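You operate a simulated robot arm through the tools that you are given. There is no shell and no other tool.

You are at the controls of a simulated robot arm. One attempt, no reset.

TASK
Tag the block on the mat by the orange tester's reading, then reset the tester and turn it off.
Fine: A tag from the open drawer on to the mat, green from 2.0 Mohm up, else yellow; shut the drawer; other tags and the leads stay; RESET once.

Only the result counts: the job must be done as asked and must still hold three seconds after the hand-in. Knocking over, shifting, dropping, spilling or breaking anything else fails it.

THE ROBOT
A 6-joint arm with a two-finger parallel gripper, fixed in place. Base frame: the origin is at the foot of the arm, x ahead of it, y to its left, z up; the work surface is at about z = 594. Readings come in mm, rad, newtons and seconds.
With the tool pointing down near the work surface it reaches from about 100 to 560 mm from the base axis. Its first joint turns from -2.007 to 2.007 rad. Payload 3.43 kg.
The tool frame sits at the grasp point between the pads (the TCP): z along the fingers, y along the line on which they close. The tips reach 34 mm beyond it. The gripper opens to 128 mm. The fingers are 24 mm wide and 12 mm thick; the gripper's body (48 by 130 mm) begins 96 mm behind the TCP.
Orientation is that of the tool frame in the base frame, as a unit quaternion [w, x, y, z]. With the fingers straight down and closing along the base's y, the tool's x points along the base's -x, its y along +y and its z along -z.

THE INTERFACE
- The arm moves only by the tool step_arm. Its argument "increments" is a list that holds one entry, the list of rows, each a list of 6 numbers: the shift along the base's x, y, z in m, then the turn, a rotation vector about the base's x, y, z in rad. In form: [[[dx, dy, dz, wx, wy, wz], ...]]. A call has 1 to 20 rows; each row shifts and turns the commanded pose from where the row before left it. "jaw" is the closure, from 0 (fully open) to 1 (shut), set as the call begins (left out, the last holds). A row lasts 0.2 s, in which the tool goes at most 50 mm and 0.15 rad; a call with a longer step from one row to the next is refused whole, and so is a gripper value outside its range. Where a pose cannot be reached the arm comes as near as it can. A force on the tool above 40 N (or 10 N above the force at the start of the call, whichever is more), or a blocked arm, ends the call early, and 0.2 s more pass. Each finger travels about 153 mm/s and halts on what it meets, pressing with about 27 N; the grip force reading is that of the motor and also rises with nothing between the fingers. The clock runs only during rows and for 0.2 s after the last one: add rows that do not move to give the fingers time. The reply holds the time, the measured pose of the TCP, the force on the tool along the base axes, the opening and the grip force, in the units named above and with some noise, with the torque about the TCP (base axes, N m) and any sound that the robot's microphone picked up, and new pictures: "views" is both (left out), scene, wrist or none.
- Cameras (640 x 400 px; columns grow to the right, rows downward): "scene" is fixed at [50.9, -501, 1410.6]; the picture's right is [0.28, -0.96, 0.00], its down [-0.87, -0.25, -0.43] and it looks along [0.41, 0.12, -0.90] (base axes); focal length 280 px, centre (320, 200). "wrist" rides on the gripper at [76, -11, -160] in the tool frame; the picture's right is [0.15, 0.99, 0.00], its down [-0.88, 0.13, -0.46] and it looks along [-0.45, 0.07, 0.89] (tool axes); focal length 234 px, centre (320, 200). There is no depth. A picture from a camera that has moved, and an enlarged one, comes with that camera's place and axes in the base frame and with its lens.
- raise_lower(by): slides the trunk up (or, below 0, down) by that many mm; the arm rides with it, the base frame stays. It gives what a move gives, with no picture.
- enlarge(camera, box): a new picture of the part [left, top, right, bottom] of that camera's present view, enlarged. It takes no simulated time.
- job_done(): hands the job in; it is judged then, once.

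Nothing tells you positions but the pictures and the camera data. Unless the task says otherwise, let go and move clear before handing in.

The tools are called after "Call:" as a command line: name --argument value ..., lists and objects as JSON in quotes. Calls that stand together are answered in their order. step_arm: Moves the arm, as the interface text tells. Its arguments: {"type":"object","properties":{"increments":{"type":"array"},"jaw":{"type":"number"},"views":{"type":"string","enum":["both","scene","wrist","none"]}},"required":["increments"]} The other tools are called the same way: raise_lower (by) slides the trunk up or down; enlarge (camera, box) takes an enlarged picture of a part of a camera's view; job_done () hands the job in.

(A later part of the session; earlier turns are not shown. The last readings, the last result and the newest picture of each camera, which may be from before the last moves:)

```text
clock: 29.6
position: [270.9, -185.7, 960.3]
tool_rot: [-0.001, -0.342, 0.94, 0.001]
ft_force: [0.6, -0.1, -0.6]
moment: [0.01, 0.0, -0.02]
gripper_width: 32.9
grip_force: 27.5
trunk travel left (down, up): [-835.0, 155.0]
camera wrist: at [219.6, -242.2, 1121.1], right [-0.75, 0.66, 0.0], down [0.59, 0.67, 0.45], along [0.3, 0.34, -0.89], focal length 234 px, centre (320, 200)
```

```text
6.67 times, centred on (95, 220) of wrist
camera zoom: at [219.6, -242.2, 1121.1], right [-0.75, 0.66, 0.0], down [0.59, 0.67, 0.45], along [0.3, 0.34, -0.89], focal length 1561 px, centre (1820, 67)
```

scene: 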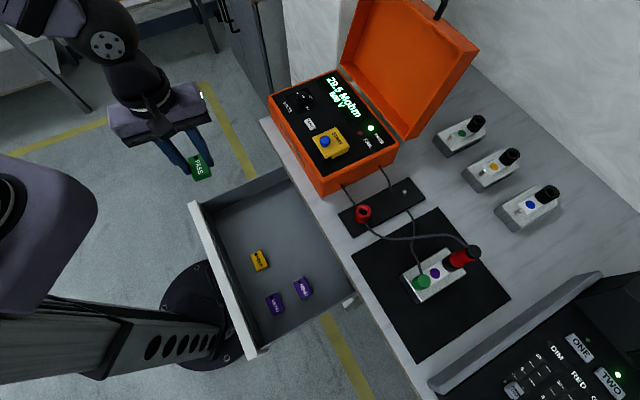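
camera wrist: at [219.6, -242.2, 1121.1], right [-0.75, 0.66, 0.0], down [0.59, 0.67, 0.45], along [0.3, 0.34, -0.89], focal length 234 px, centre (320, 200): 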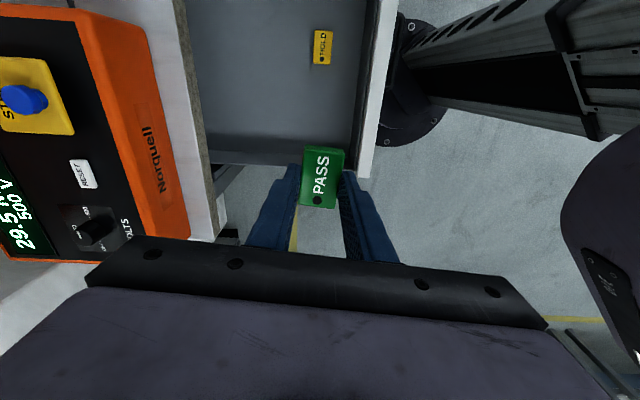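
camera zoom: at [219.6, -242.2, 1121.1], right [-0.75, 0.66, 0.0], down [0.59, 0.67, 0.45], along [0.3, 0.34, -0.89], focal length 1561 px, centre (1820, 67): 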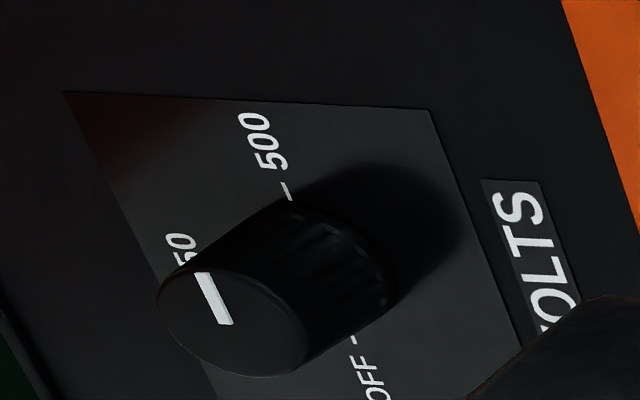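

From two views: RESET top ≈ (487, -349, 869), knob top ≈ (556, -306, 885), knob pointer at 500 with 250 and OFF each 90° counter-clockwise, lid well behind. Next I carry the tag at z≈960 to just short of the mat corner.

Call:
step_arm --increments '[[[-0.0088, -0.0449, 0, 0, 0, 0], [-0.0088, -0.0449, 0, 0, 0, 0], [-0.0088, -0.0449, 0, 0, 0, 0], [-0.0088, -0.0449, 0, 0, 0, 0], [-0.0088, -0.0449, 0, 0, 0, 0], [-0.0088, -0.0449, 0, 0, 0, 0], [-0.0088, -0.0449, 0, 0, 0, 0], [-0.0088, -0.0449, 0, 0, 0, 0], [0, 0, 0, 0, 0, 0]]]'

```text
clock: 31.6
position: [199.8, -547.2, 961.9]
tool_rot: [-0.001, -0.342, 0.94, 0.0]
ft_force: [0.9, -0.9, -0.4]
moment: [-0.01, 0.0, 0.0]
gripper_width: 32.6
grip_force: 26.9
trunk travel left (down, up): [-835.0, 155.0]
camera wrist: at [149.0, -604.2, 1122.6], right [-0.75, 0.66, 0.0], down [0.59, 0.67, 0.45], along [0.3, 0.34, -0.89], focal length 234 px, centre (320, 200)
```

scene: 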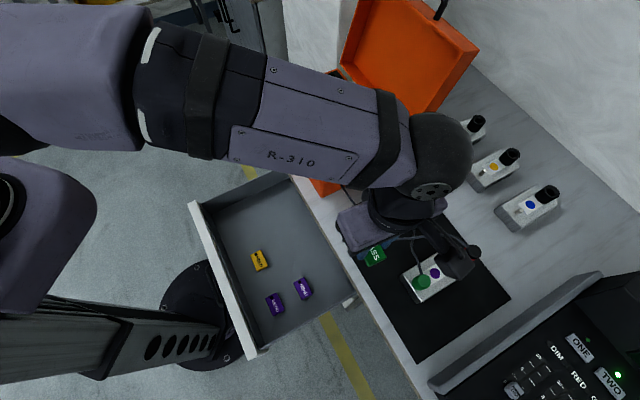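
wrist: 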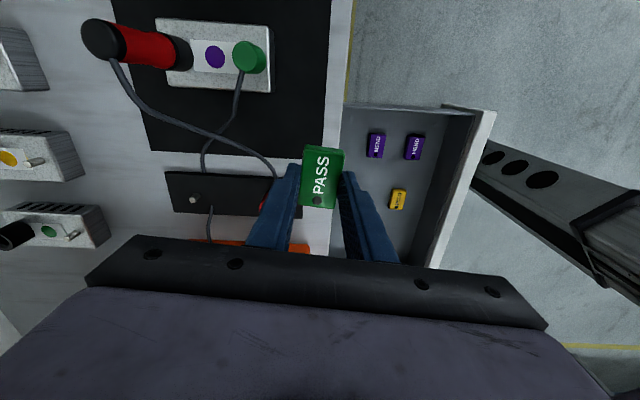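

The tag hangs just by the mat's corner. I enlarge this view to refine the mat's edges, the block and the leads.

Call:
enlarge --camera "wrist" --box '[80, 0, 380, 240]'

```text
1.67 times, centred on (230, 120) of wrist
camera zoom: at [149.0, -604.2, 1122.6], right [-0.75, 0.66, 0.0], down [0.59, 0.67, 0.45], along [0.3, 0.34, -0.89], focal length 390 px, centre (470, 333)
```

zoom: 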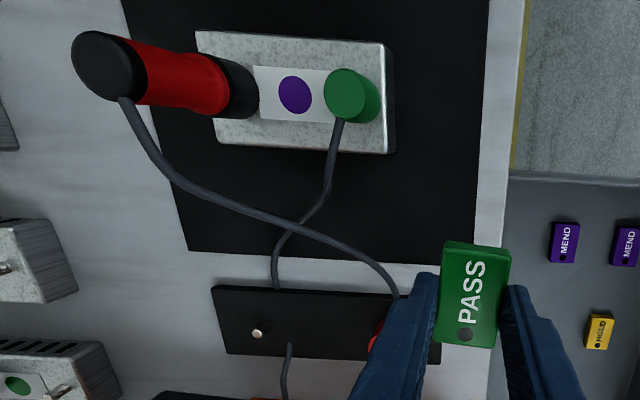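

Geometry is confirmed: mat edge n≈524, block face n≈592, leads beyond n≈600. I lower the trunk 95 mm here so the arm keeps reach at desk height (the tag stays ~45 mm above the mat).

Call:
raise_lower --by -95

Call:
step_arm --increments '[[[0.005, -0.007, 0, 0, 0, 0], [0.005, -0.007, 0, 0, 0, 0], [0.0037, -0.0059, 0, 0, 0, 0], [0, 0, 0, 0, 0, 0]]]'

```text
clock: 32.9
position: [200.7, -547.4, 867.1]
tool_rot: [-0.001, -0.342, 0.94, 0.001]
ft_force: [-0.2, 0.3, 0.3]
moment: [-0.01, 0.03, 0.01]
gripper_width: 32.9
grip_force: 27.2
trunk travel left (down, up): [-740.0, 250.0]
```

```text
clock: 33.9
position: [215.8, -568.0, 866.1]
tool_rot: [-0.002, -0.342, 0.94, 0.001]
ft_force: [-0.4, 0.1, -0.2]
moment: [-0.01, 0.0, 0.0]
gripper_width: 32.7
grip_force: 27.0
trunk travel left (down, up): [-740.0, 250.0]
camera wrist: at [163.8, -624.9, 1027.0], right [-0.75, 0.66, 0.0], down [0.59, 0.67, 0.46], along [0.3, 0.34, -0.89], focal length 234 px, centre (320, 200)
```

scene: 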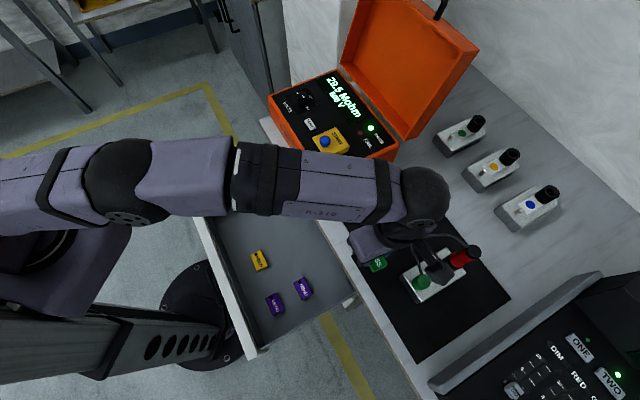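
wrist: 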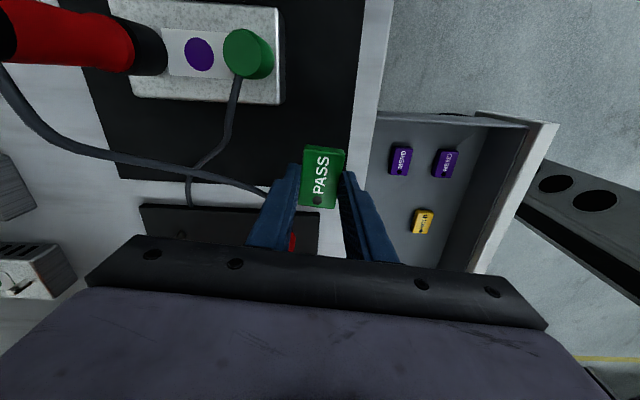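

The arm reached over the mat corner. The red lead passes near the left finger in view, so I enlarge to check its clearance before lowering.

Call:
enlarge --camera "wrist" --box '[180, 100, 400, 260]'

Call:
enlarge --camera "scene" --box '[340, 200, 480, 310]'

```text
2.50 times, centred on (290, 180) of wrist
camera zoom: at [163.8, -624.9, 1027.0], right [-0.75, 0.66, 0.0], down [0.59, 0.67, 0.46], along [0.3, 0.34, -0.89], focal length 585 px, centre (395, 250)
```

zoom: 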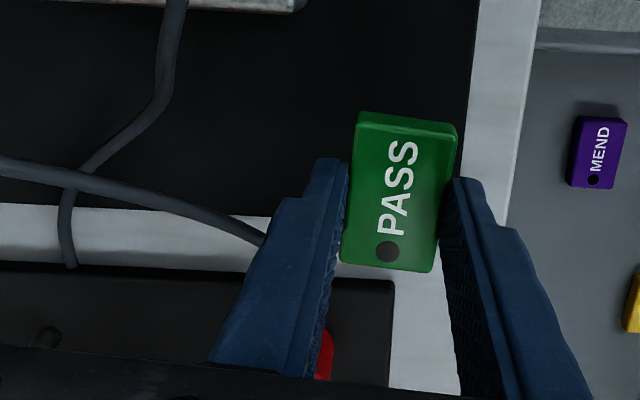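

```text
3.64 times, centred on (410, 255) of scene
camera zoom: at [50.9, -501.0, 1410.6], right [0.28, -0.96, 0.0], down [-0.87, -0.25, -0.43], along [0.41, 0.12, -0.9], focal length 1020 px, centre (-7, 0)
```

zoom: 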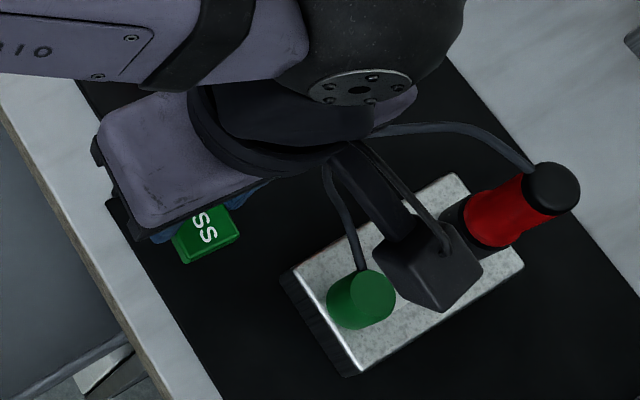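

The red lead runs at n≥600, at least 35 mm clear of where the fingers go, so the spot is safe. I lower 35 mm first, then creep down.

Call:
step_arm --increments '[[[0, 0, -0.015, 0, 0, 0], [0, 0, -0.012, 0, 0, 0], [0, 0, -0.008, 0, 0, 0], [0, 0, 0, 0, 0, 0]]]'

```text
clock: 34.9
position: [214.7, -569.1, 833.7]
tool_rot: [-0.001, -0.342, 0.94, 0.001]
ft_force: [0.1, 0.0, 0.1]
moment: [-0.02, -0.03, -0.01]
gripper_width: 32.9
grip_force: 27.0
trunk travel left (down, up): [-740.0, 250.0]
camera wrist: at [163.4, -625.3, 992.2], right [-0.75, 0.66, 0.0], down [0.59, 0.67, 0.45], along [0.3, 0.34, -0.89], focal length 234 px, centre (320, 200)
```

scene: 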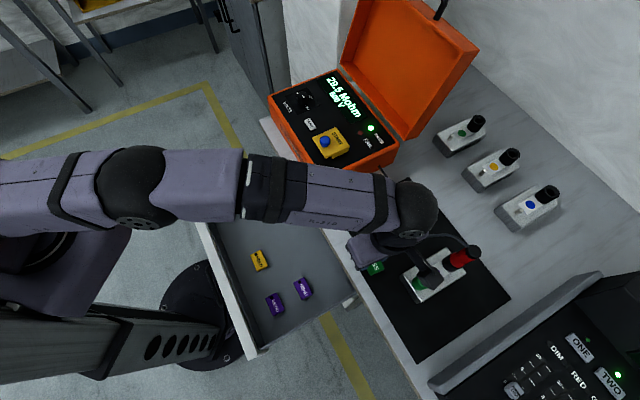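
wrist: 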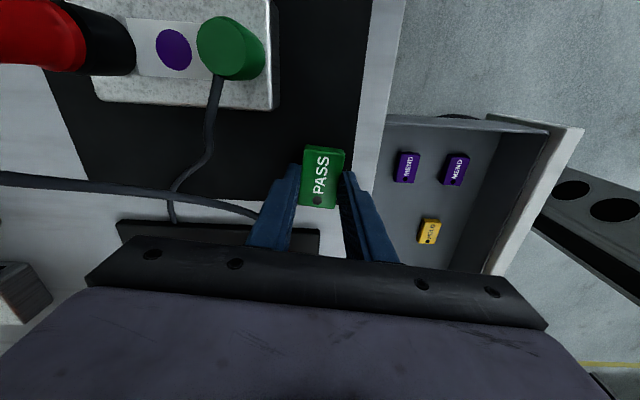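

Still no contact. I check the tag's position relative to the mat's edges in an enlargement.

Call:
enlarge --camera "wrist" --box '[200, 110, 400, 250]'

```text
2.86 times, centred on (300, 180) of wrist
camera zoom: at [163.4, -625.3, 992.2], right [-0.75, 0.66, 0.0], down [0.59, 0.67, 0.45], along [0.3, 0.34, -0.89], focal length 669 px, centre (377, 257)
```

zoom: 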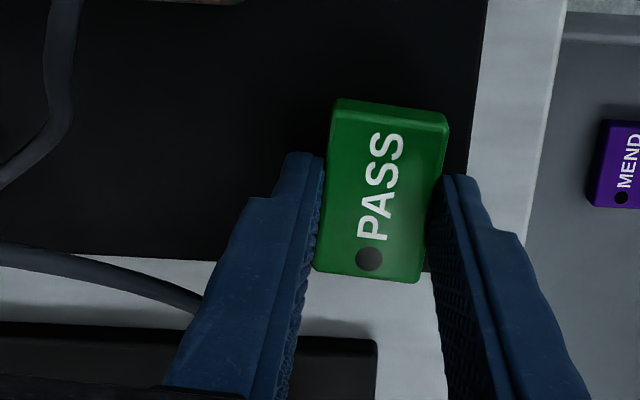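

Projected onto the mat plane the tag lies wholly inside: ~13 mm from the tester-side edge and ~14 mm from the near edge. I creep down in 2 mm rows watching the force.

Call:
step_arm --increments '[[[0, 0, -0.003, 0, 0, 0], [0, 0, -0.003, 0, 0, 0], [0, 0, -0.002, 0, 0, 0], [0, 0, -0.002, 0, 0, 0], [0, 0, 0, 0, 0, 0]]]' --views "none"

Call:
step_arm --increments '[[[0, 0, -0.001, 0, 0, 0], [0, 0, -0.001, 0, 0, 0], [0, 0, 0, 0, 0, 0]]]' --views "none"

```text
clock: 36.0
position: [215.1, -568.1, 821.8]
tool_rot: [-0.001, -0.342, 0.94, 0.0]
ft_force: [0.5, -0.2, -0.6]
moment: [0.01, -0.01, 0.02]
gripper_width: 33.0
grip_force: 27.4
trunk travel left (down, up): [-740.0, 250.0]
```

```text
clock: 36.9
position: [213.9, -568.7, 822.0]
tool_rot: [-0.001, -0.341, 0.94, 0.0]
ft_force: [0.4, -0.1, 4.2]
moment: [0.01, -0.07, 0.0]
gripper_width: 32.8
grip_force: 26.6
trunk travel left (down, up): [-740.0, 250.0]
```

Contact with the mat at TCP z≈822 (4 N). I release by opening to ~51 mm.

Call:
step_arm --increments '[[[0, 0, 0, 0, 0, 0], [0, 0, 0, 0, 0, 0], [0, 0, 0, 0, 0, 0]]]' --jaw 0.6

```text
clock: 37.6
position: [213.2, -568.7, 820.2]
tool_rot: [-0.001, -0.343, 0.939, 0.001]
ft_force: [-0.2, -0.4, -0.6]
moment: [0.03, 0.01, -0.01]
gripper_width: 51.2
grip_force: 0.1
trunk travel left (down, up): [-740.0, 250.0]
camera wrist: at [162.7, -624.5, 981.1], right [-0.75, 0.66, 0.0], down [0.59, 0.67, 0.45], along [0.3, 0.34, -0.89], focal length 234 px, centre (320, 200)
```

scene: 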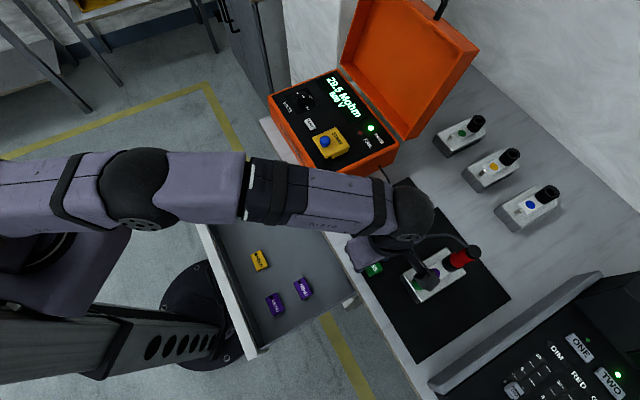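
wrist: 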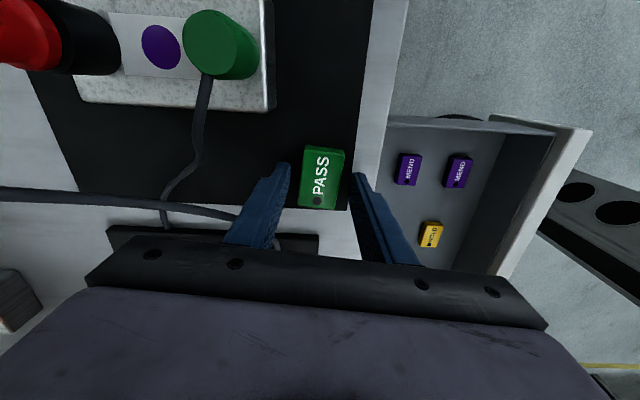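

The tag is released. I lift straight up 100 mm and verify it lies on the mat.

Call:
step_arm --increments '[[[0, 0, 0.01, 0, 0, 0], [0, 0, 0.03, 0, 0, 0], [0, 0, 0.03, 0, 0, 0], [0, 0, 0.03, 0, 0, 0], [0, 0, 0, 0, 0, 0]]]'

Call:
enlarge --camera "wrist" --box '[200, 60, 420, 220]'

```text
clock: 38.9
position: [215.3, -569.2, 921.1]
tool_rot: [0.0, -0.343, 0.939, 0.0]
ft_force: [-0.9, 0.7, -0.3]
moment: [-0.01, 0.02, -0.02]
gripper_width: 51.0
grip_force: 0.2
trunk travel left (down, up): [-740.0, 250.0]
camera wrist: at [163.3, -625.8, 1080.9], right [-0.75, 0.66, 0.0], down [0.59, 0.67, 0.46], along [0.3, 0.34, -0.89], focal length 234 px, centre (320, 200)
```

scene: 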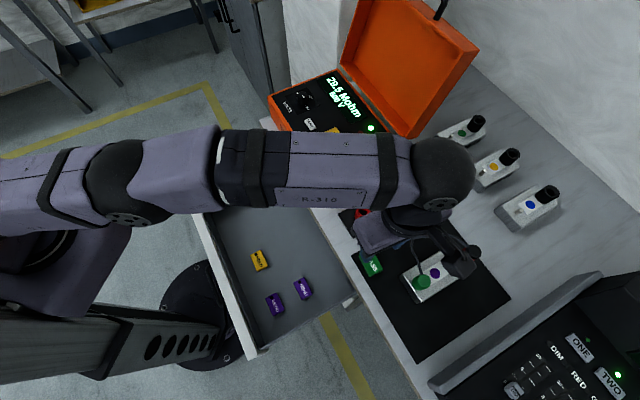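
wrist: 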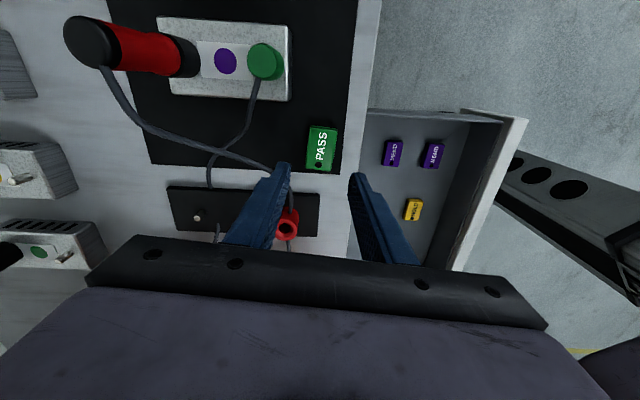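

```text
2.50 times, centred on (310, 140) of wrist
camera zoom: at [163.3, -625.8, 1080.9], right [-0.75, 0.66, 0.0], down [0.59, 0.67, 0.46], along [0.3, 0.34, -0.89], focal length 585 px, centre (345, 350)
```

zoom: 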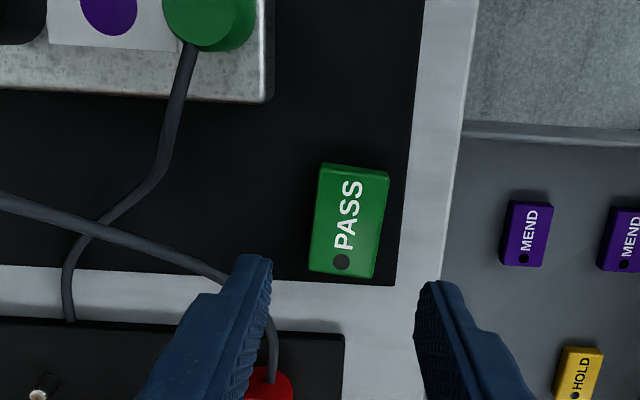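

The PASS tag lies fully on the mat with the leads and block untouched. Next I close the fingers, swing back inward over the drawer while turning the gripper so its thin side faces the desk, ready to push the drawer shut.

Call:
step_arm --increments '[[[-0.01, 0.0175, 0.02, 0, 0, 0], [-0.02, 0.035, 0, 0, 0, -0.148], [-0.02, 0.035, 0, 0, 0, -0.148], [-0.02, 0.035, 0, 0, 0, -0.148], [-0.02, 0.035, 0, 0, 0, -0.148], [-0.02, 0.035, 0, 0, 0, -0.148], [-0.02, 0.035, 0, 0, 0, -0.148], [-0.02, 0.035, 0, 0, 0, -0.148], [-0.02, 0.035, 0, 0, 0, -0.148], [-0.01, 0.02, 0, 0, 0, -0.148], [0, 0, 0, 0, 0, -0.148], [0, 0, 0, 0, 0, 0]]]' --jaw 1.0

```text
clock: 41.5
position: [36.2, -250.9, 940.5]
tool_rot: [-0.002, 0.382, 0.924, 0.001]
ft_force: [0.2, -0.5, 0.4]
moment: [0.02, 0.03, -0.01]
gripper_width: 0.0
grip_force: 27.5
trunk travel left (down, up): [-740.0, 250.0]
camera wrist: at [-27.7, -205.7, 1100.2], right [0.59, 0.8, 0.0], down [0.72, -0.53, 0.45], along [0.37, -0.27, -0.89], focal length 234 px, centre (320, 200)
```

scene: 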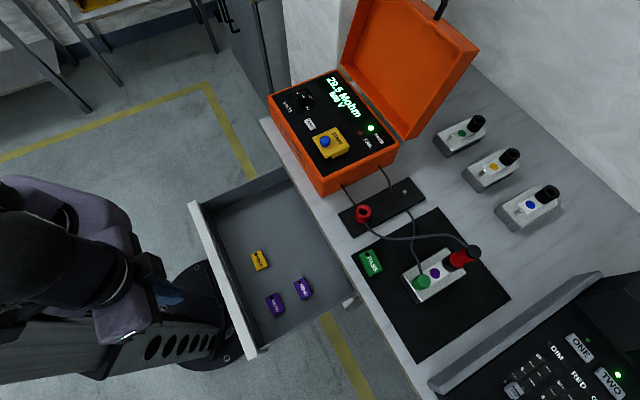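
wrist: 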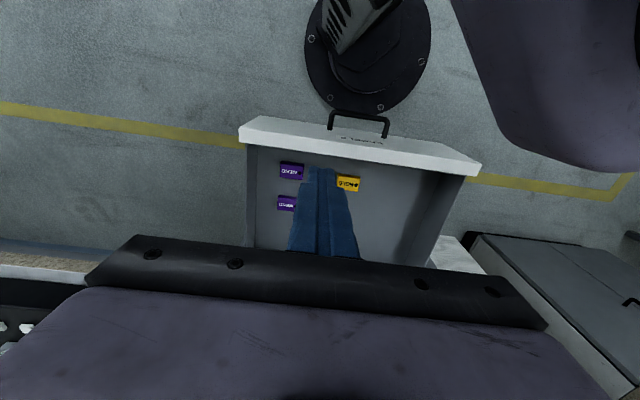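

I see a bow handle in the middle of the drawer front, so I'll push on the flat panel left of it (around e≈-205). I enlarge to locate the front panel precisely.

Call:
enlarge --camera "wrist" --box '[220, 80, 500, 260]'

Call:
raise_lower --by 95

```text
2.22 times, centred on (360, 170) of wrist
camera zoom: at [-27.7, -205.7, 1100.2], right [0.59, 0.8, 0.0], down [0.72, -0.53, 0.45], along [0.37, -0.27, -0.89], focal length 520 px, centre (231, 267)
```

zoom: 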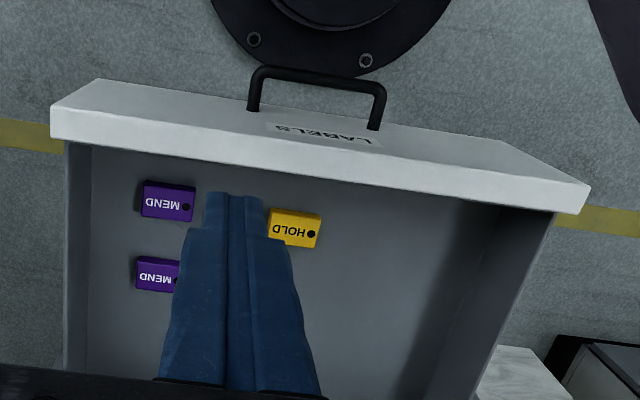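

```text
clock: 42.7
position: [36.5, -252.0, 1034.6]
tool_rot: [0.0, 0.381, 0.924, 0.001]
ft_force: [-0.6, 0.0, 0.0]
moment: [0.02, 0.01, -0.01]
gripper_width: 0.0
grip_force: 27.4
trunk travel left (down, up): [-835.0, 155.0]
```

The front panel's outer face is at n≈219 with its handle spanning e≈-134…-22. I move to e≈-205 in front of it and go down to z≈760.

Call:
step_arm --increments '[[[-0.0253, -0.0119, 0, 0, 0, 0], [-0.0253, -0.0119, 0, 0, 0, 0], [0, 0, -0.0458, 0, 0, 0], [0, 0, -0.0458, 0, 0, 0], [0, 0, -0.0458, 0, 0, 0], [0, 0, -0.0458, 0, 0, 0], [0, 0, -0.0458, 0, 0, 0], [0, 0, -0.0458, 0, 0, 0], [0, 0, 0, 0, 0, 0]]]'

```text
clock: 44.7
position: [-16.2, -276.5, 762.3]
tool_rot: [0.001, 0.382, 0.924, 0.0]
ft_force: [0.2, -0.2, -0.2]
moment: [-0.01, 0.01, 0.01]
gripper_width: 0.1
grip_force: 26.8
trunk travel left (down, up): [-835.0, 155.0]
camera wrist: at [-79.7, -230.9, 921.2], right [0.59, 0.81, 0.0], down [0.72, -0.53, 0.46], along [0.37, -0.27, -0.89], focal length 234 px, centre (320, 200)
```

scene: 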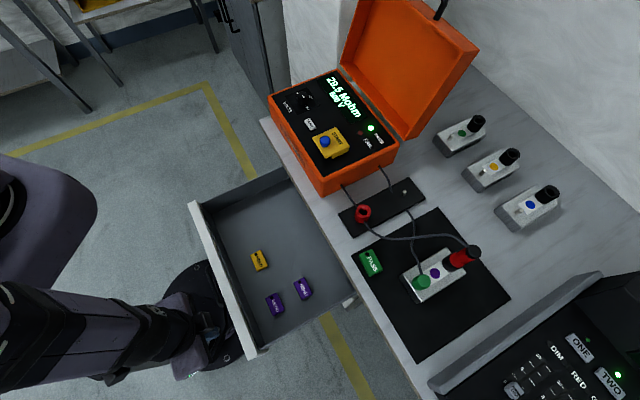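
wrist: 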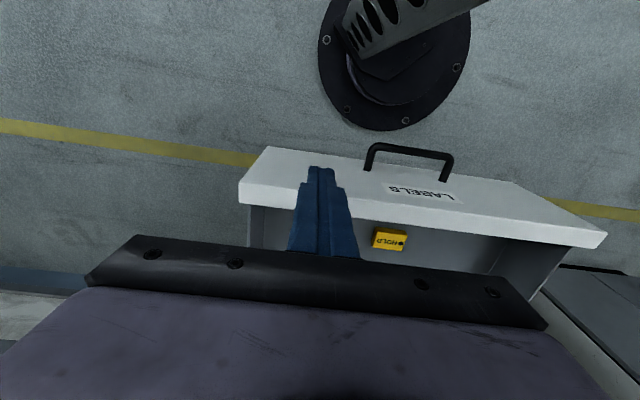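

Fingers are in front of the panel, clear of the handle. I lower to z≈700 (tips ~12 mm below the panel's top) and advance gently until near contact.

Call:
step_arm --increments '[[[0, 0, -0.03, 0, 0, 0], [0, 0, -0.034, 0, 0, 0], [0.0071, -0.0071, 0, 0, 0, 0], [0.0064, -0.0064, 0, 0, 0, 0], [0, 0, 0, 0, 0, 0]]]'

Call:
enlarge --camera "wrist" --box '[220, 120, 420, 260]'

```text
clock: 45.9
position: [-2.5, -289.6, 697.9]
tool_rot: [0.0, 0.381, 0.925, 0.001]
ft_force: [-0.4, 0.5, 0.0]
moment: [0.0, 0.02, 0.01]
gripper_width: 0.2
grip_force: 27.2
trunk travel left (down, up): [-835.0, 155.0]
camera wrist: at [-65.4, -243.5, 857.5], right [0.59, 0.81, 0.0], down [0.72, -0.53, 0.45], along [0.37, -0.27, -0.89], focal length 234 px, centre (320, 200)
```

scene: 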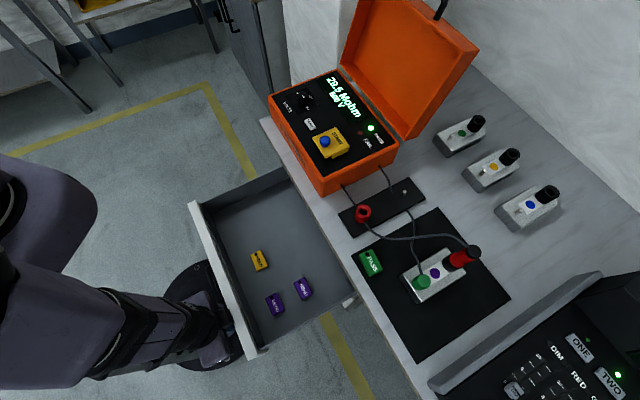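
wrist: 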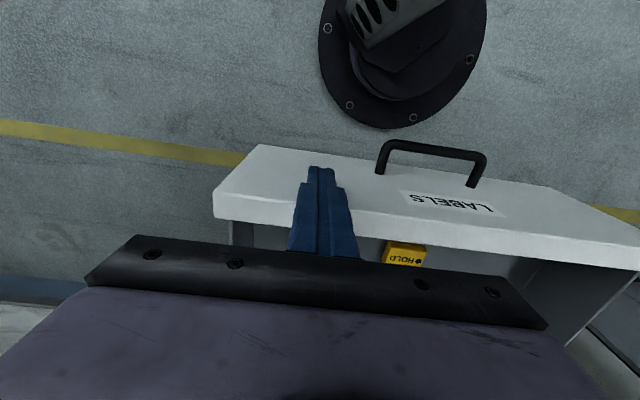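

```text
2.86 times, centred on (320, 190) of wrist
camera zoom: at [-65.4, -243.5, 857.5], right [0.59, 0.81, 0.0], down [0.72, -0.53, 0.45], along [0.37, -0.27, -0.89], focal length 669 px, centre (320, 229)
```

zoom: 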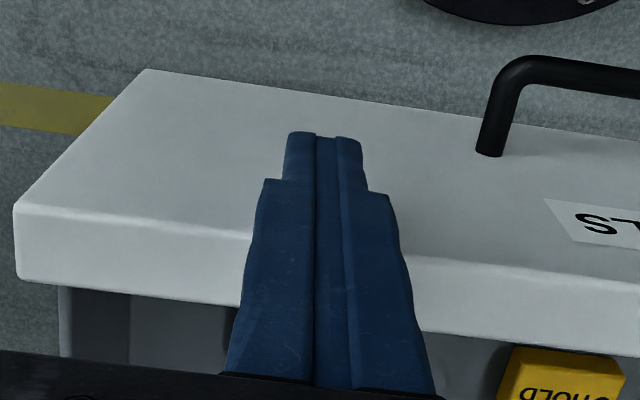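

No contact yet, tips in front of the panel. I start pushing along the desk normal in 10 mm rows.

Call:
step_arm --increments '[[[0.0055, -0.0055, 0, 0, 0, 0], [0.0071, -0.0071, 0, 0, 0, 0], [0.0071, -0.0071, 0, 0, 0, 0], [0.0071, -0.0071, 0, 0, 0, 0], [0.0071, -0.0071, 0, 0, 0, 0]]]' --views "both"

```text
clock: 47.1
position: [31.8, -323.0, 697.6]
tool_rot: [0.0, 0.382, 0.924, 0.001]
ft_force: [-0.1, 1.1, -0.1]
moment: [0.01, -0.03, 0.01]
gripper_width: 0.1
grip_force: 27.2
trunk travel left (down, up): [-835.0, 155.0]
camera wrist: at [-30.7, -276.8, 856.8], right [0.59, 0.81, 0.0], down [0.72, -0.53, 0.45], along [0.37, -0.27, -0.89], focal length 234 px, centre (320, 200)
```

scene: 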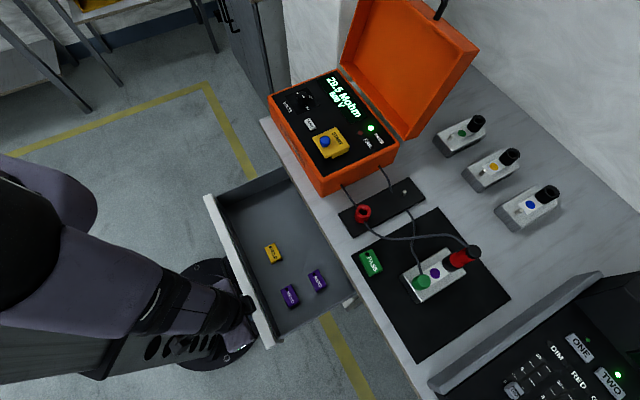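
wrist: 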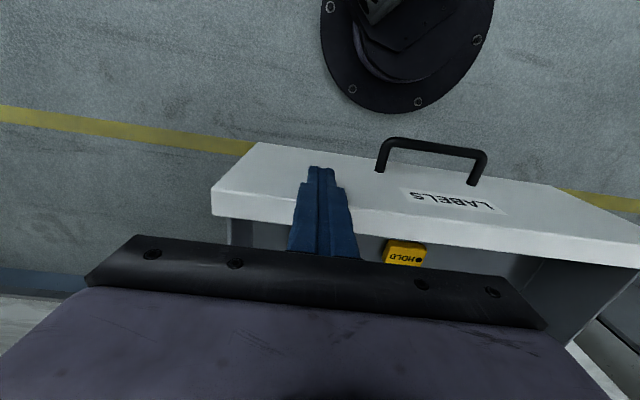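

The drawer is sliding in with ~1 N and the remaining tags ride along. I keep pushing steadily.

Call:
step_arm --increments '[[[0.0078, -0.0078, 0, 0, 0, 0], [0.0085, -0.0085, 0, 0, 0, 0], [0.0085, -0.0085, 0, 0, 0, 0], [0.0085, -0.0085, 0, 0, 0, 0], [0.0085, -0.0085, 0, 0, 0, 0], [0.0085, -0.0085, 0, 0, 0, 0], [0.0085, -0.0085, 0, 0, 0, 0], [0.0085, -0.0085, 0, 0, 0, 0], [0.0085, -0.0085, 0, 0, 0, 0], [0.0085, -0.0085, 0, 0, 0, 0], [0.0085, -0.0085, 0, 0, 0, 0], [0.0078, -0.0078, 0, 0, 0, 0], [0.0064, -0.0064, 0, 0, 0, 0]]]' --views "both"

```text
clock: 49.9
position: [139.6, -430.8, 698.2]
tool_rot: [0.0, 0.381, 0.925, 0.001]
ft_force: [-0.4, 2.2, -0.5]
moment: [0.01, 0.0, -0.01]
gripper_width: 0.0
grip_force: 27.2
trunk travel left (down, up): [-835.0, 155.0]
camera wrist: at [77.0, -384.3, 857.8], right [0.59, 0.81, 0.0], down [0.72, -0.53, 0.45], along [0.37, -0.27, -0.89], focal length 234 px, centre (320, 200)
```

scene: 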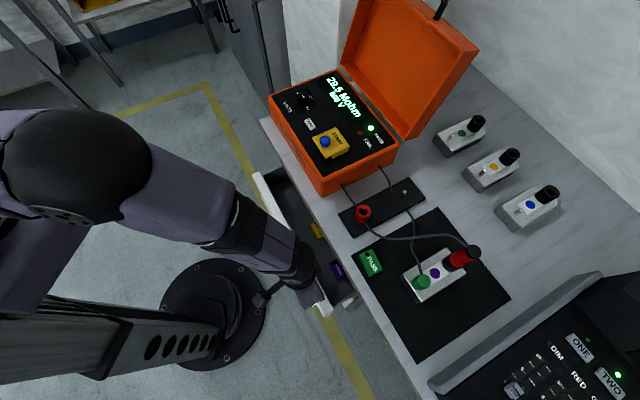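
wrist: 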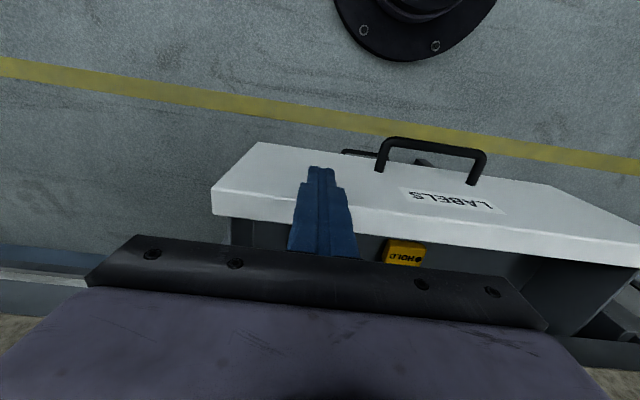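

Front at n≈415, desk edge near n≈494. Before the last stretch I tilt the tool slightly (tips leading) so the gripper body stays clear of the desk edge, then keep pushing.

Call:
step_arm --increments '[[[-0.002, 0.002, 0, -0.05, -0.05, 0], [-0.002, 0.002, 0, -0.056, -0.056, 0], [0.006, -0.006, 0, 0, 0, 0], [0.0071, -0.0071, 0, 0, 0, 0], [0.0071, -0.0071, 0, 0, 0, 0], [0.0071, -0.0071, 0, 0, 0, 0], [0.0071, -0.0071, 0, 0, 0, 0], [0.0057, -0.0057, 0, 0, 0, 0]]]' --views "both"

```text
clock: 51.7
position: [174.2, -466.9, 697.2]
tool_rot: [0.068, 0.38, 0.922, -0.028]
ft_force: [-0.8, 1.3, -2.0]
moment: [0.07, 0.07, 0.02]
gripper_width: 0.0
grip_force: 26.4
trunk travel left (down, up): [-835.0, 155.0]
camera wrist: at [95.2, -404.0, 843.6], right [0.59, 0.8, -0.02], down [0.66, -0.47, 0.58], along [0.46, -0.36, -0.81], focal length 234 px, centre (320, 200)
```

scene: 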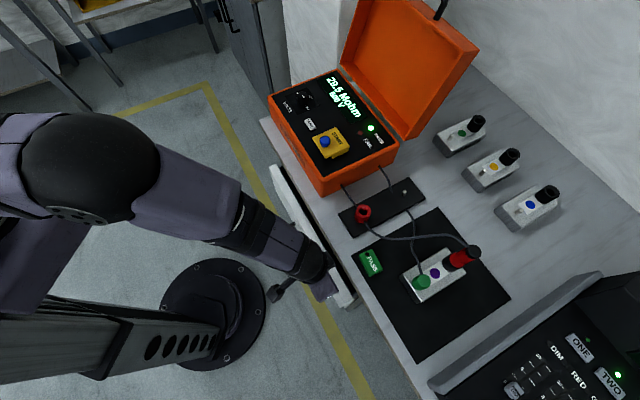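
wrist: 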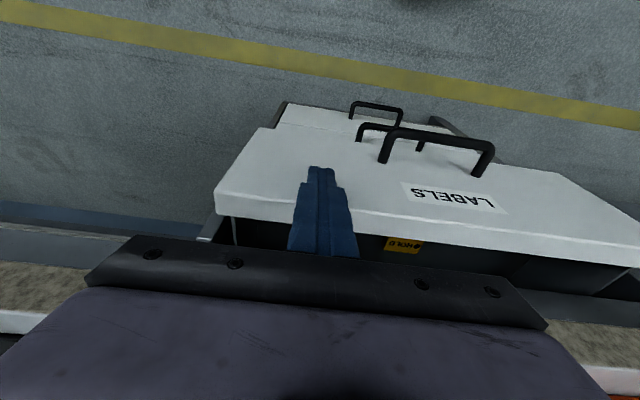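

Lower drawers' fronts with handles come into view; the top one needs about 30–40 mm more. I continue in 5 mm rows, watching force.

Call:
step_arm --increments '[[[0.0037, -0.0037, 0, 0, 0, 0], [0.0037, -0.0037, 0, 0, 0, 0], [0.0037, -0.0037, 0, 0, 0, 0], [0.0037, -0.0037, 0, 0, 0, 0]]]' --views "both"

```text
clock: 52.7
position: [190.0, -480.4, 696.6]
tool_rot: [0.068, 0.38, 0.922, -0.028]
ft_force: [-1.7, 0.6, 0.4]
moment: [0.0, 0.06, 0.0]
gripper_width: 0.1
grip_force: 26.7
trunk travel left (down, up): [-835.0, 155.0]
camera wrist: at [110.6, -418.5, 843.2], right [0.59, 0.8, -0.02], down [0.66, -0.47, 0.58], along [0.46, -0.36, -0.81], focal length 234 px, centre (320, 200)
```

scene: 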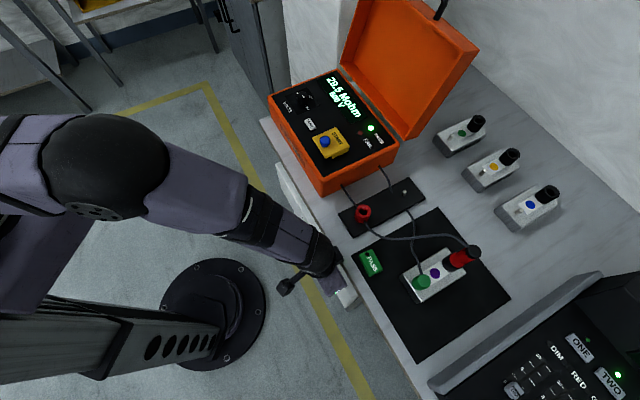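
wrist: 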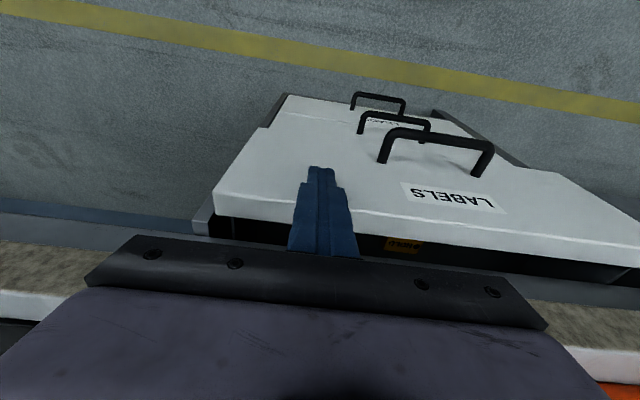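

Still open by roughly 15–20 mm (dark gap visible, tag just in sight). I continue.

Call:
step_arm --increments '[[[0.003, -0.003, 0, 0, 0, 0], [0.003, -0.003, 0, 0, 0, 0], [0.003, -0.003, 0, 0, 0, 0]]]' --views "wrist"

```text
clock: 53.5
position: [200.6, -489.6, 696.3]
tool_rot: [0.069, 0.38, 0.922, -0.029]
ft_force: [-1.5, 1.4, -1.3]
moment: [0.09, 0.1, -0.03]
gripper_width: 0.0
grip_force: 27.0
trunk travel left (down, up): [-835.0, 155.0]
camera wrist: at [119.8, -427.2, 843.9], right [0.59, 0.8, -0.02], down [0.66, -0.47, 0.58], along [0.46, -0.36, -0.81], focal length 234 px, centre (320, 200)
```

wrist: 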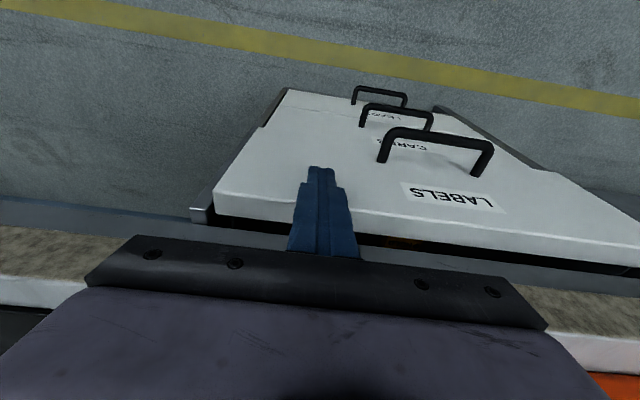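

The gap is nearly closed and the lower drawer fronts are almost flush. I nudge on in 2–3 mm rows until it meets its stop.

Call:
step_arm --increments '[[[0.0021, -0.0021, 0, 0, 0, 0], [0.0021, -0.0021, 0, 0, 0, 0], [0.0021, -0.0021, 0, 0, 0, 0], [0.0014, -0.0014, 0, 0, 0, 0]]]' --views "wrist"

```text
clock: 54.5
position: [203.7, -495.5, 695.9]
tool_rot: [0.068, 0.38, 0.922, -0.025]
ft_force: [-13.4, 11.9, 2.4]
moment: [-0.66, -0.74, -0.17]
gripper_width: 0.0
grip_force: 26.2
trunk travel left (down, up): [-835.0, 155.0]
camera wrist: at [125.3, -433.4, 843.0], right [0.59, 0.8, -0.02], down [0.66, -0.48, 0.58], along [0.46, -0.36, -0.82], focal length 234 px, centre (320, 200)
```

wrist: 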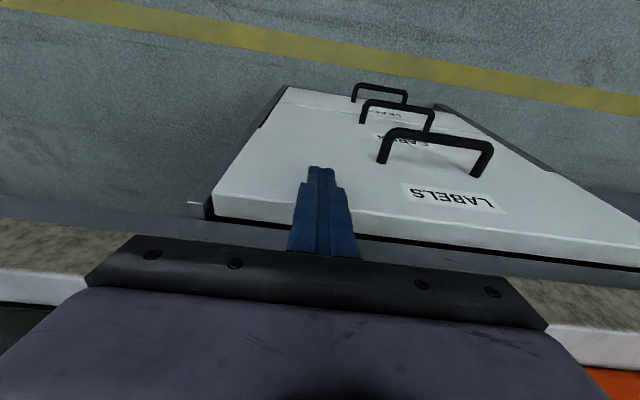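

Force rose to ~18 N against the push: the drawer appears to be at its stop. I look closely at the gap.

Call:
enlarge --camera "wrist" --box '[170, 70, 640, 320]'

Call:
enlarge --camera "scene" --box '[230, 100, 430, 330]'

```text
1.36 times, centred on (405, 195) of wrist
camera zoom: at [125.3, -433.4, 843.0], right [0.59, 0.8, -0.02], down [0.66, -0.48, 0.58], along [0.46, -0.36, -0.82], focal length 319 px, centre (204, 207)
```

zoom: 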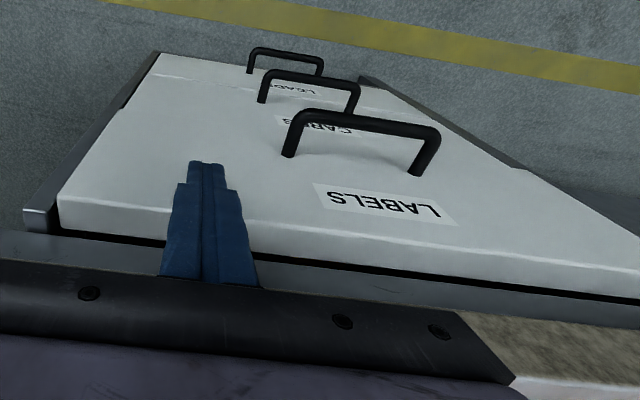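

```text
1.74 times, centred on (330, 215) of scene
camera zoom: at [50.9, -501.0, 1410.6], right [0.28, -0.96, 0.0], down [-0.87, -0.25, -0.43], along [0.41, 0.12, -0.9], focal length 488 px, centre (303, 174)
```

zoom: 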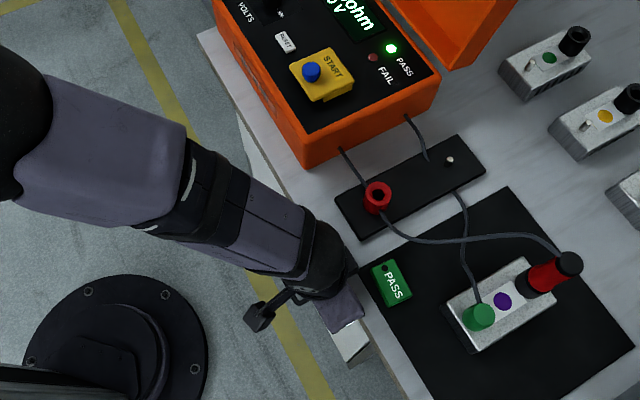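

The front is flush with the drawers below. I press ~3 mm more to confirm that it is truly at the stop.

Call:
step_arm --increments '[[[0.0011, -0.0011, 0, 0, 0, 0], [0.0011, -0.0011, 0, 0, 0, 0], [0, 0, 0, 0, 0, 0]]]' --views "none"

```text
clock: 55.3
position: [204.0, -494.2, 696.0]
tool_rot: [0.067, 0.38, 0.922, -0.023]
ft_force: [-30.5, 20.9, -2.4]
moment: [-1.03, -1.59, -0.35]
gripper_width: 0.0
grip_force: 27.0
trunk travel left (down, up): [-835.0, 155.0]
```

The TCP didn't move while force rose to 37 N — drawer is firmly shut. I back off, straighten the tool, and look.

Call:
step_arm --increments '[[[-0.004, 0.004, 0, 0, 0, 0], [-0.01, 0.01, 0, 0, 0, 0], [-0.02, 0.02, 0, 0.053, 0.053, 0], [-0.025, 0.025, 0, 0.053, 0.053, 0], [0, 0, 0.04, 0, 0, 0], [0, 0, 0.045, 0, 0, 0], [0, 0, 0.045, 0, 0, 0], [0, 0, 0, 0, 0, 0]]]'

```text
clock: 57.1
position: [148.6, -440.3, 826.2]
tool_rot: [-0.001, 0.381, 0.924, 0.001]
ft_force: [-0.4, -0.2, 0.4]
moment: [-0.01, 0.0, -0.01]
gripper_width: 0.1
grip_force: 27.1
trunk travel left (down, up): [-835.0, 155.0]
camera wrist: at [86.0, -394.7, 987.0], right [0.59, 0.81, 0.0], down [0.72, -0.53, 0.45], along [0.37, -0.27, -0.89], focal length 234 px, centre (320, 200)
```

scene: 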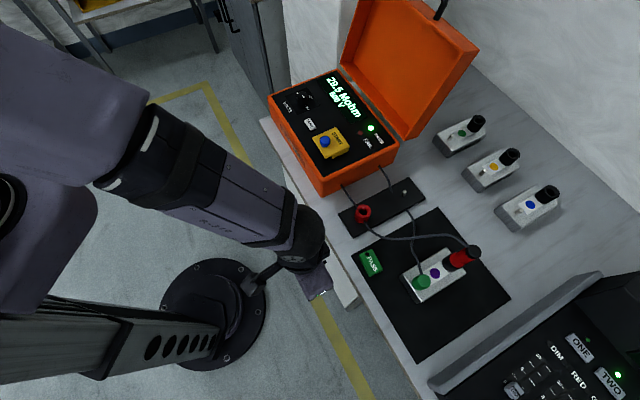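
wrist: 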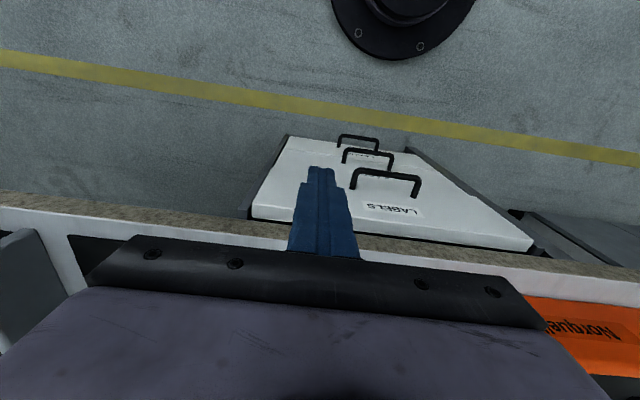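

The drawer is shut and stays shut. Next I rise to z≈1020 and go to a viewing spot in front of the tester panel.

Call:
step_arm --increments '[[[0, 0, 0.0485, 0, 0, 0], [0, 0, 0.0485, 0, 0, 0], [0, 0, 0.0485, 0, 0, 0], [0, 0, 0.0485, 0, 0, 0], [0.0402, 0.0193, 0, 0, 0, 0], [0.0402, 0.0193, 0, 0, 0, 0], [0.0402, 0.0193, 0, 0, 0, 0], [0.0402, 0.0193, 0, 0, 0, 0], [0.0402, 0.0193, 0, 0, 0, 0], [0.0402, 0.0193, 0, 0, 0, 0], [0.0402, 0.0193, 0, 0, 0, 0], [0, 0, 0, 0, 0, 0]]]'

```text
clock: 59.7
position: [432.8, -304.4, 1018.7]
tool_rot: [0.001, 0.381, 0.925, 0.001]
ft_force: [-0.9, 0.2, 0.4]
moment: [-0.01, 0.01, 0.01]
gripper_width: 0.0
grip_force: 27.3
trunk travel left (down, up): [-835.0, 155.0]
camera wrist: at [368.4, -257.8, 1179.1], right [0.59, 0.81, 0.0], down [0.72, -0.53, 0.45], along [0.37, -0.27, -0.89], focal length 234 px, centre (320, 200)
```

scene: 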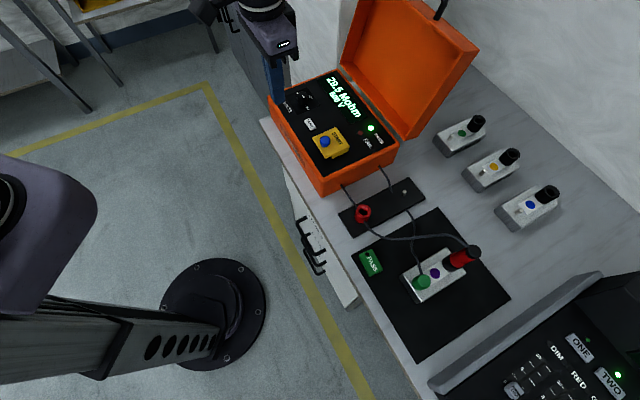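
wrist: 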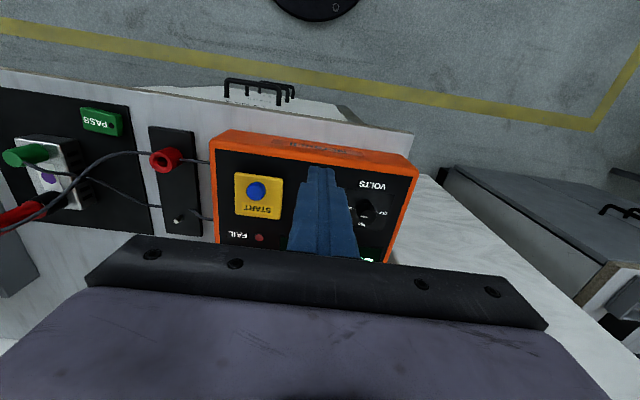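

The closed fingers hide RESET. I shift 60 mm along the desk so RESET and the knob become visible on either side of the fingers.

Call:
step_arm --increments '[[[0.021, 0.021, 0, 0, 0, 0], [0.021, 0.021, -0.03, 0, 0, 0], [0, 0, 0, 0, 0, 0]]]' --views "wrist"

Call:
enlarge --camera "wrist" --box '[180, 120, 420, 280]'

```text
clock: 60.5
position: [471.8, -262.1, 990.0]
tool_rot: [0.0, 0.381, 0.925, 0.0]
ft_force: [0.2, -0.6, 0.3]
moment: [-0.01, -0.02, 0.02]
gripper_width: 0.3
grip_force: 26.8
trunk travel left (down, up): [-835.0, 155.0]
camera wrist: at [408.2, -216.6, 1149.5], right [0.59, 0.81, 0.0], down [0.72, -0.53, 0.46], along [0.37, -0.27, -0.89], focal length 234 px, centre (320, 200)
```

wrist: 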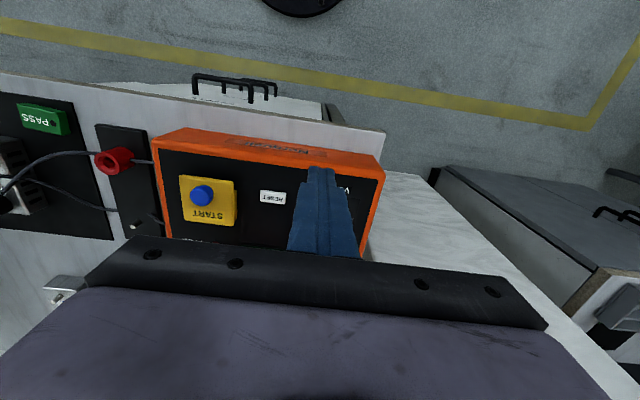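

```text
2.50 times, centred on (300, 200) of wrist
camera zoom: at [408.2, -216.6, 1149.5], right [0.59, 0.81, 0.0], down [0.72, -0.53, 0.46], along [0.37, -0.27, -0.89], focal length 585 px, centre (370, 200)
```

zoom: 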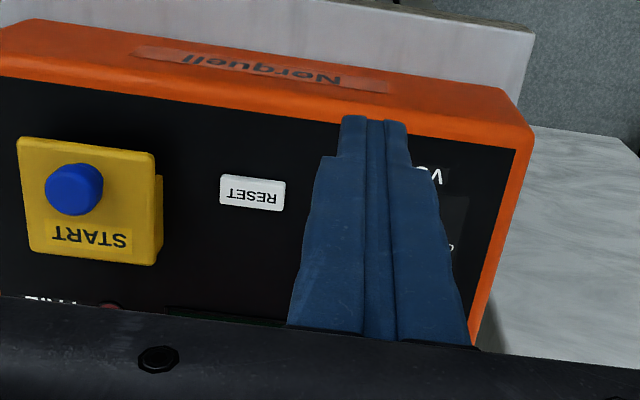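

RESET refined to (484.6, -349.3), top z≈870, about 35×20 mm, ~30 mm from the START block. I move above it with closed fingers, tips about 35 mm above.

Call:
step_arm --increments '[[[0.0043, -0.029, 0, 0, 0, 0], [0.0043, -0.029, 0, 0, 0, 0], [0.0042, -0.0292, 0, 0, 0, 0], [0, 0, -0.025, 0, 0, 0], [0, 0, -0.025, 0, 0, 0], [0, 0, 0, 0, 0, 0]]]'

Call:
enlarge --camera "wrist" --box '[200, 100, 440, 260]'

Call:
enlarge --camera "scene" --box '[260, 60, 420, 190]'

```text
clock: 61.9
position: [486.5, -349.9, 942.0]
tool_rot: [-0.001, 0.381, 0.925, 0.002]
ft_force: [-0.4, -0.8, -0.1]
moment: [0.01, -0.02, -0.03]
gripper_width: 0.0
grip_force: 27.2
trunk travel left (down, up): [-835.0, 155.0]
camera wrist: at [423.1, -304.7, 1101.7], right [0.59, 0.81, 0.0], down [0.72, -0.53, 0.45], along [0.37, -0.27, -0.89], focal length 234 px, centre (320, 200)
```

scene: 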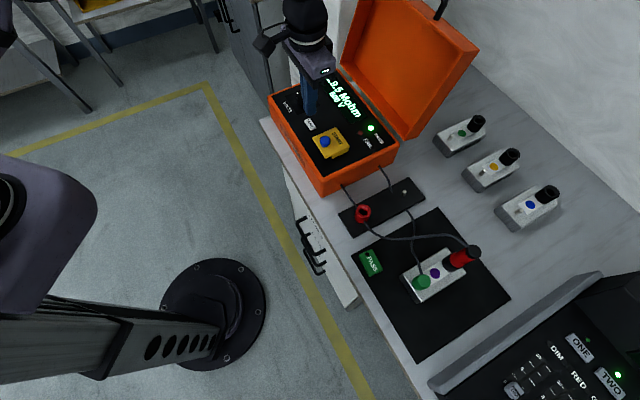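
wrist: 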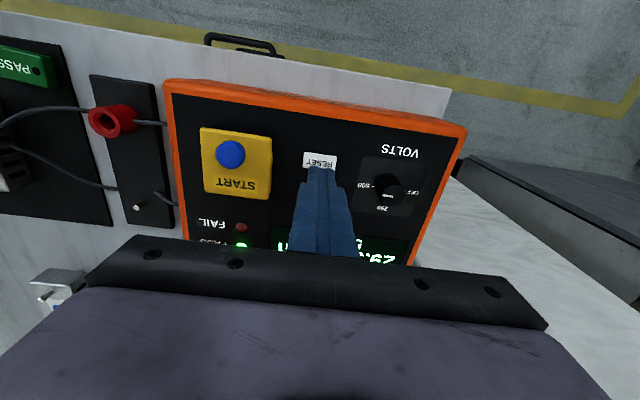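

```text
2.50 times, centred on (320, 180) of wrist
camera zoom: at [423.1, -304.7, 1101.7], right [0.59, 0.81, 0.0], down [0.72, -0.53, 0.45], along [0.37, -0.27, -0.89], focal length 585 px, centre (320, 250)
```

zoom: 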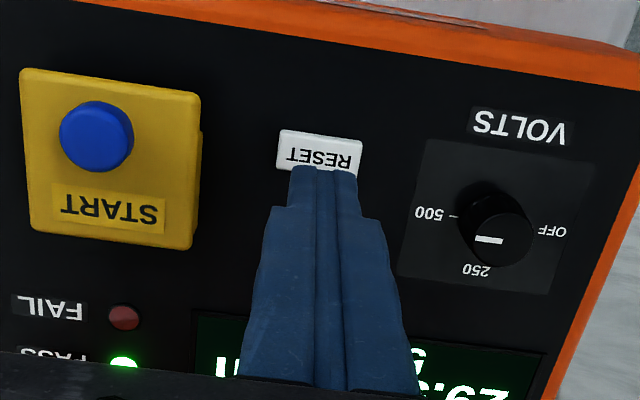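

```text
3.08 times, centred on (340, 125) of scene
camera zoom: at [50.9, -501.0, 1410.6], right [0.28, -0.96, 0.0], down [-0.87, -0.25, -0.43], along [0.41, 0.12, -0.9], focal length 863 px, centre (258, 431)
```

zoom: 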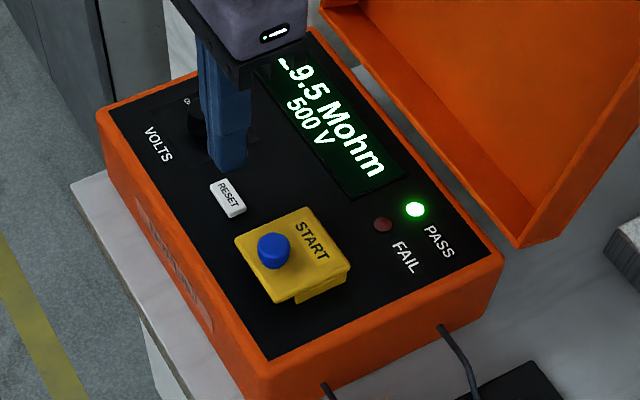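

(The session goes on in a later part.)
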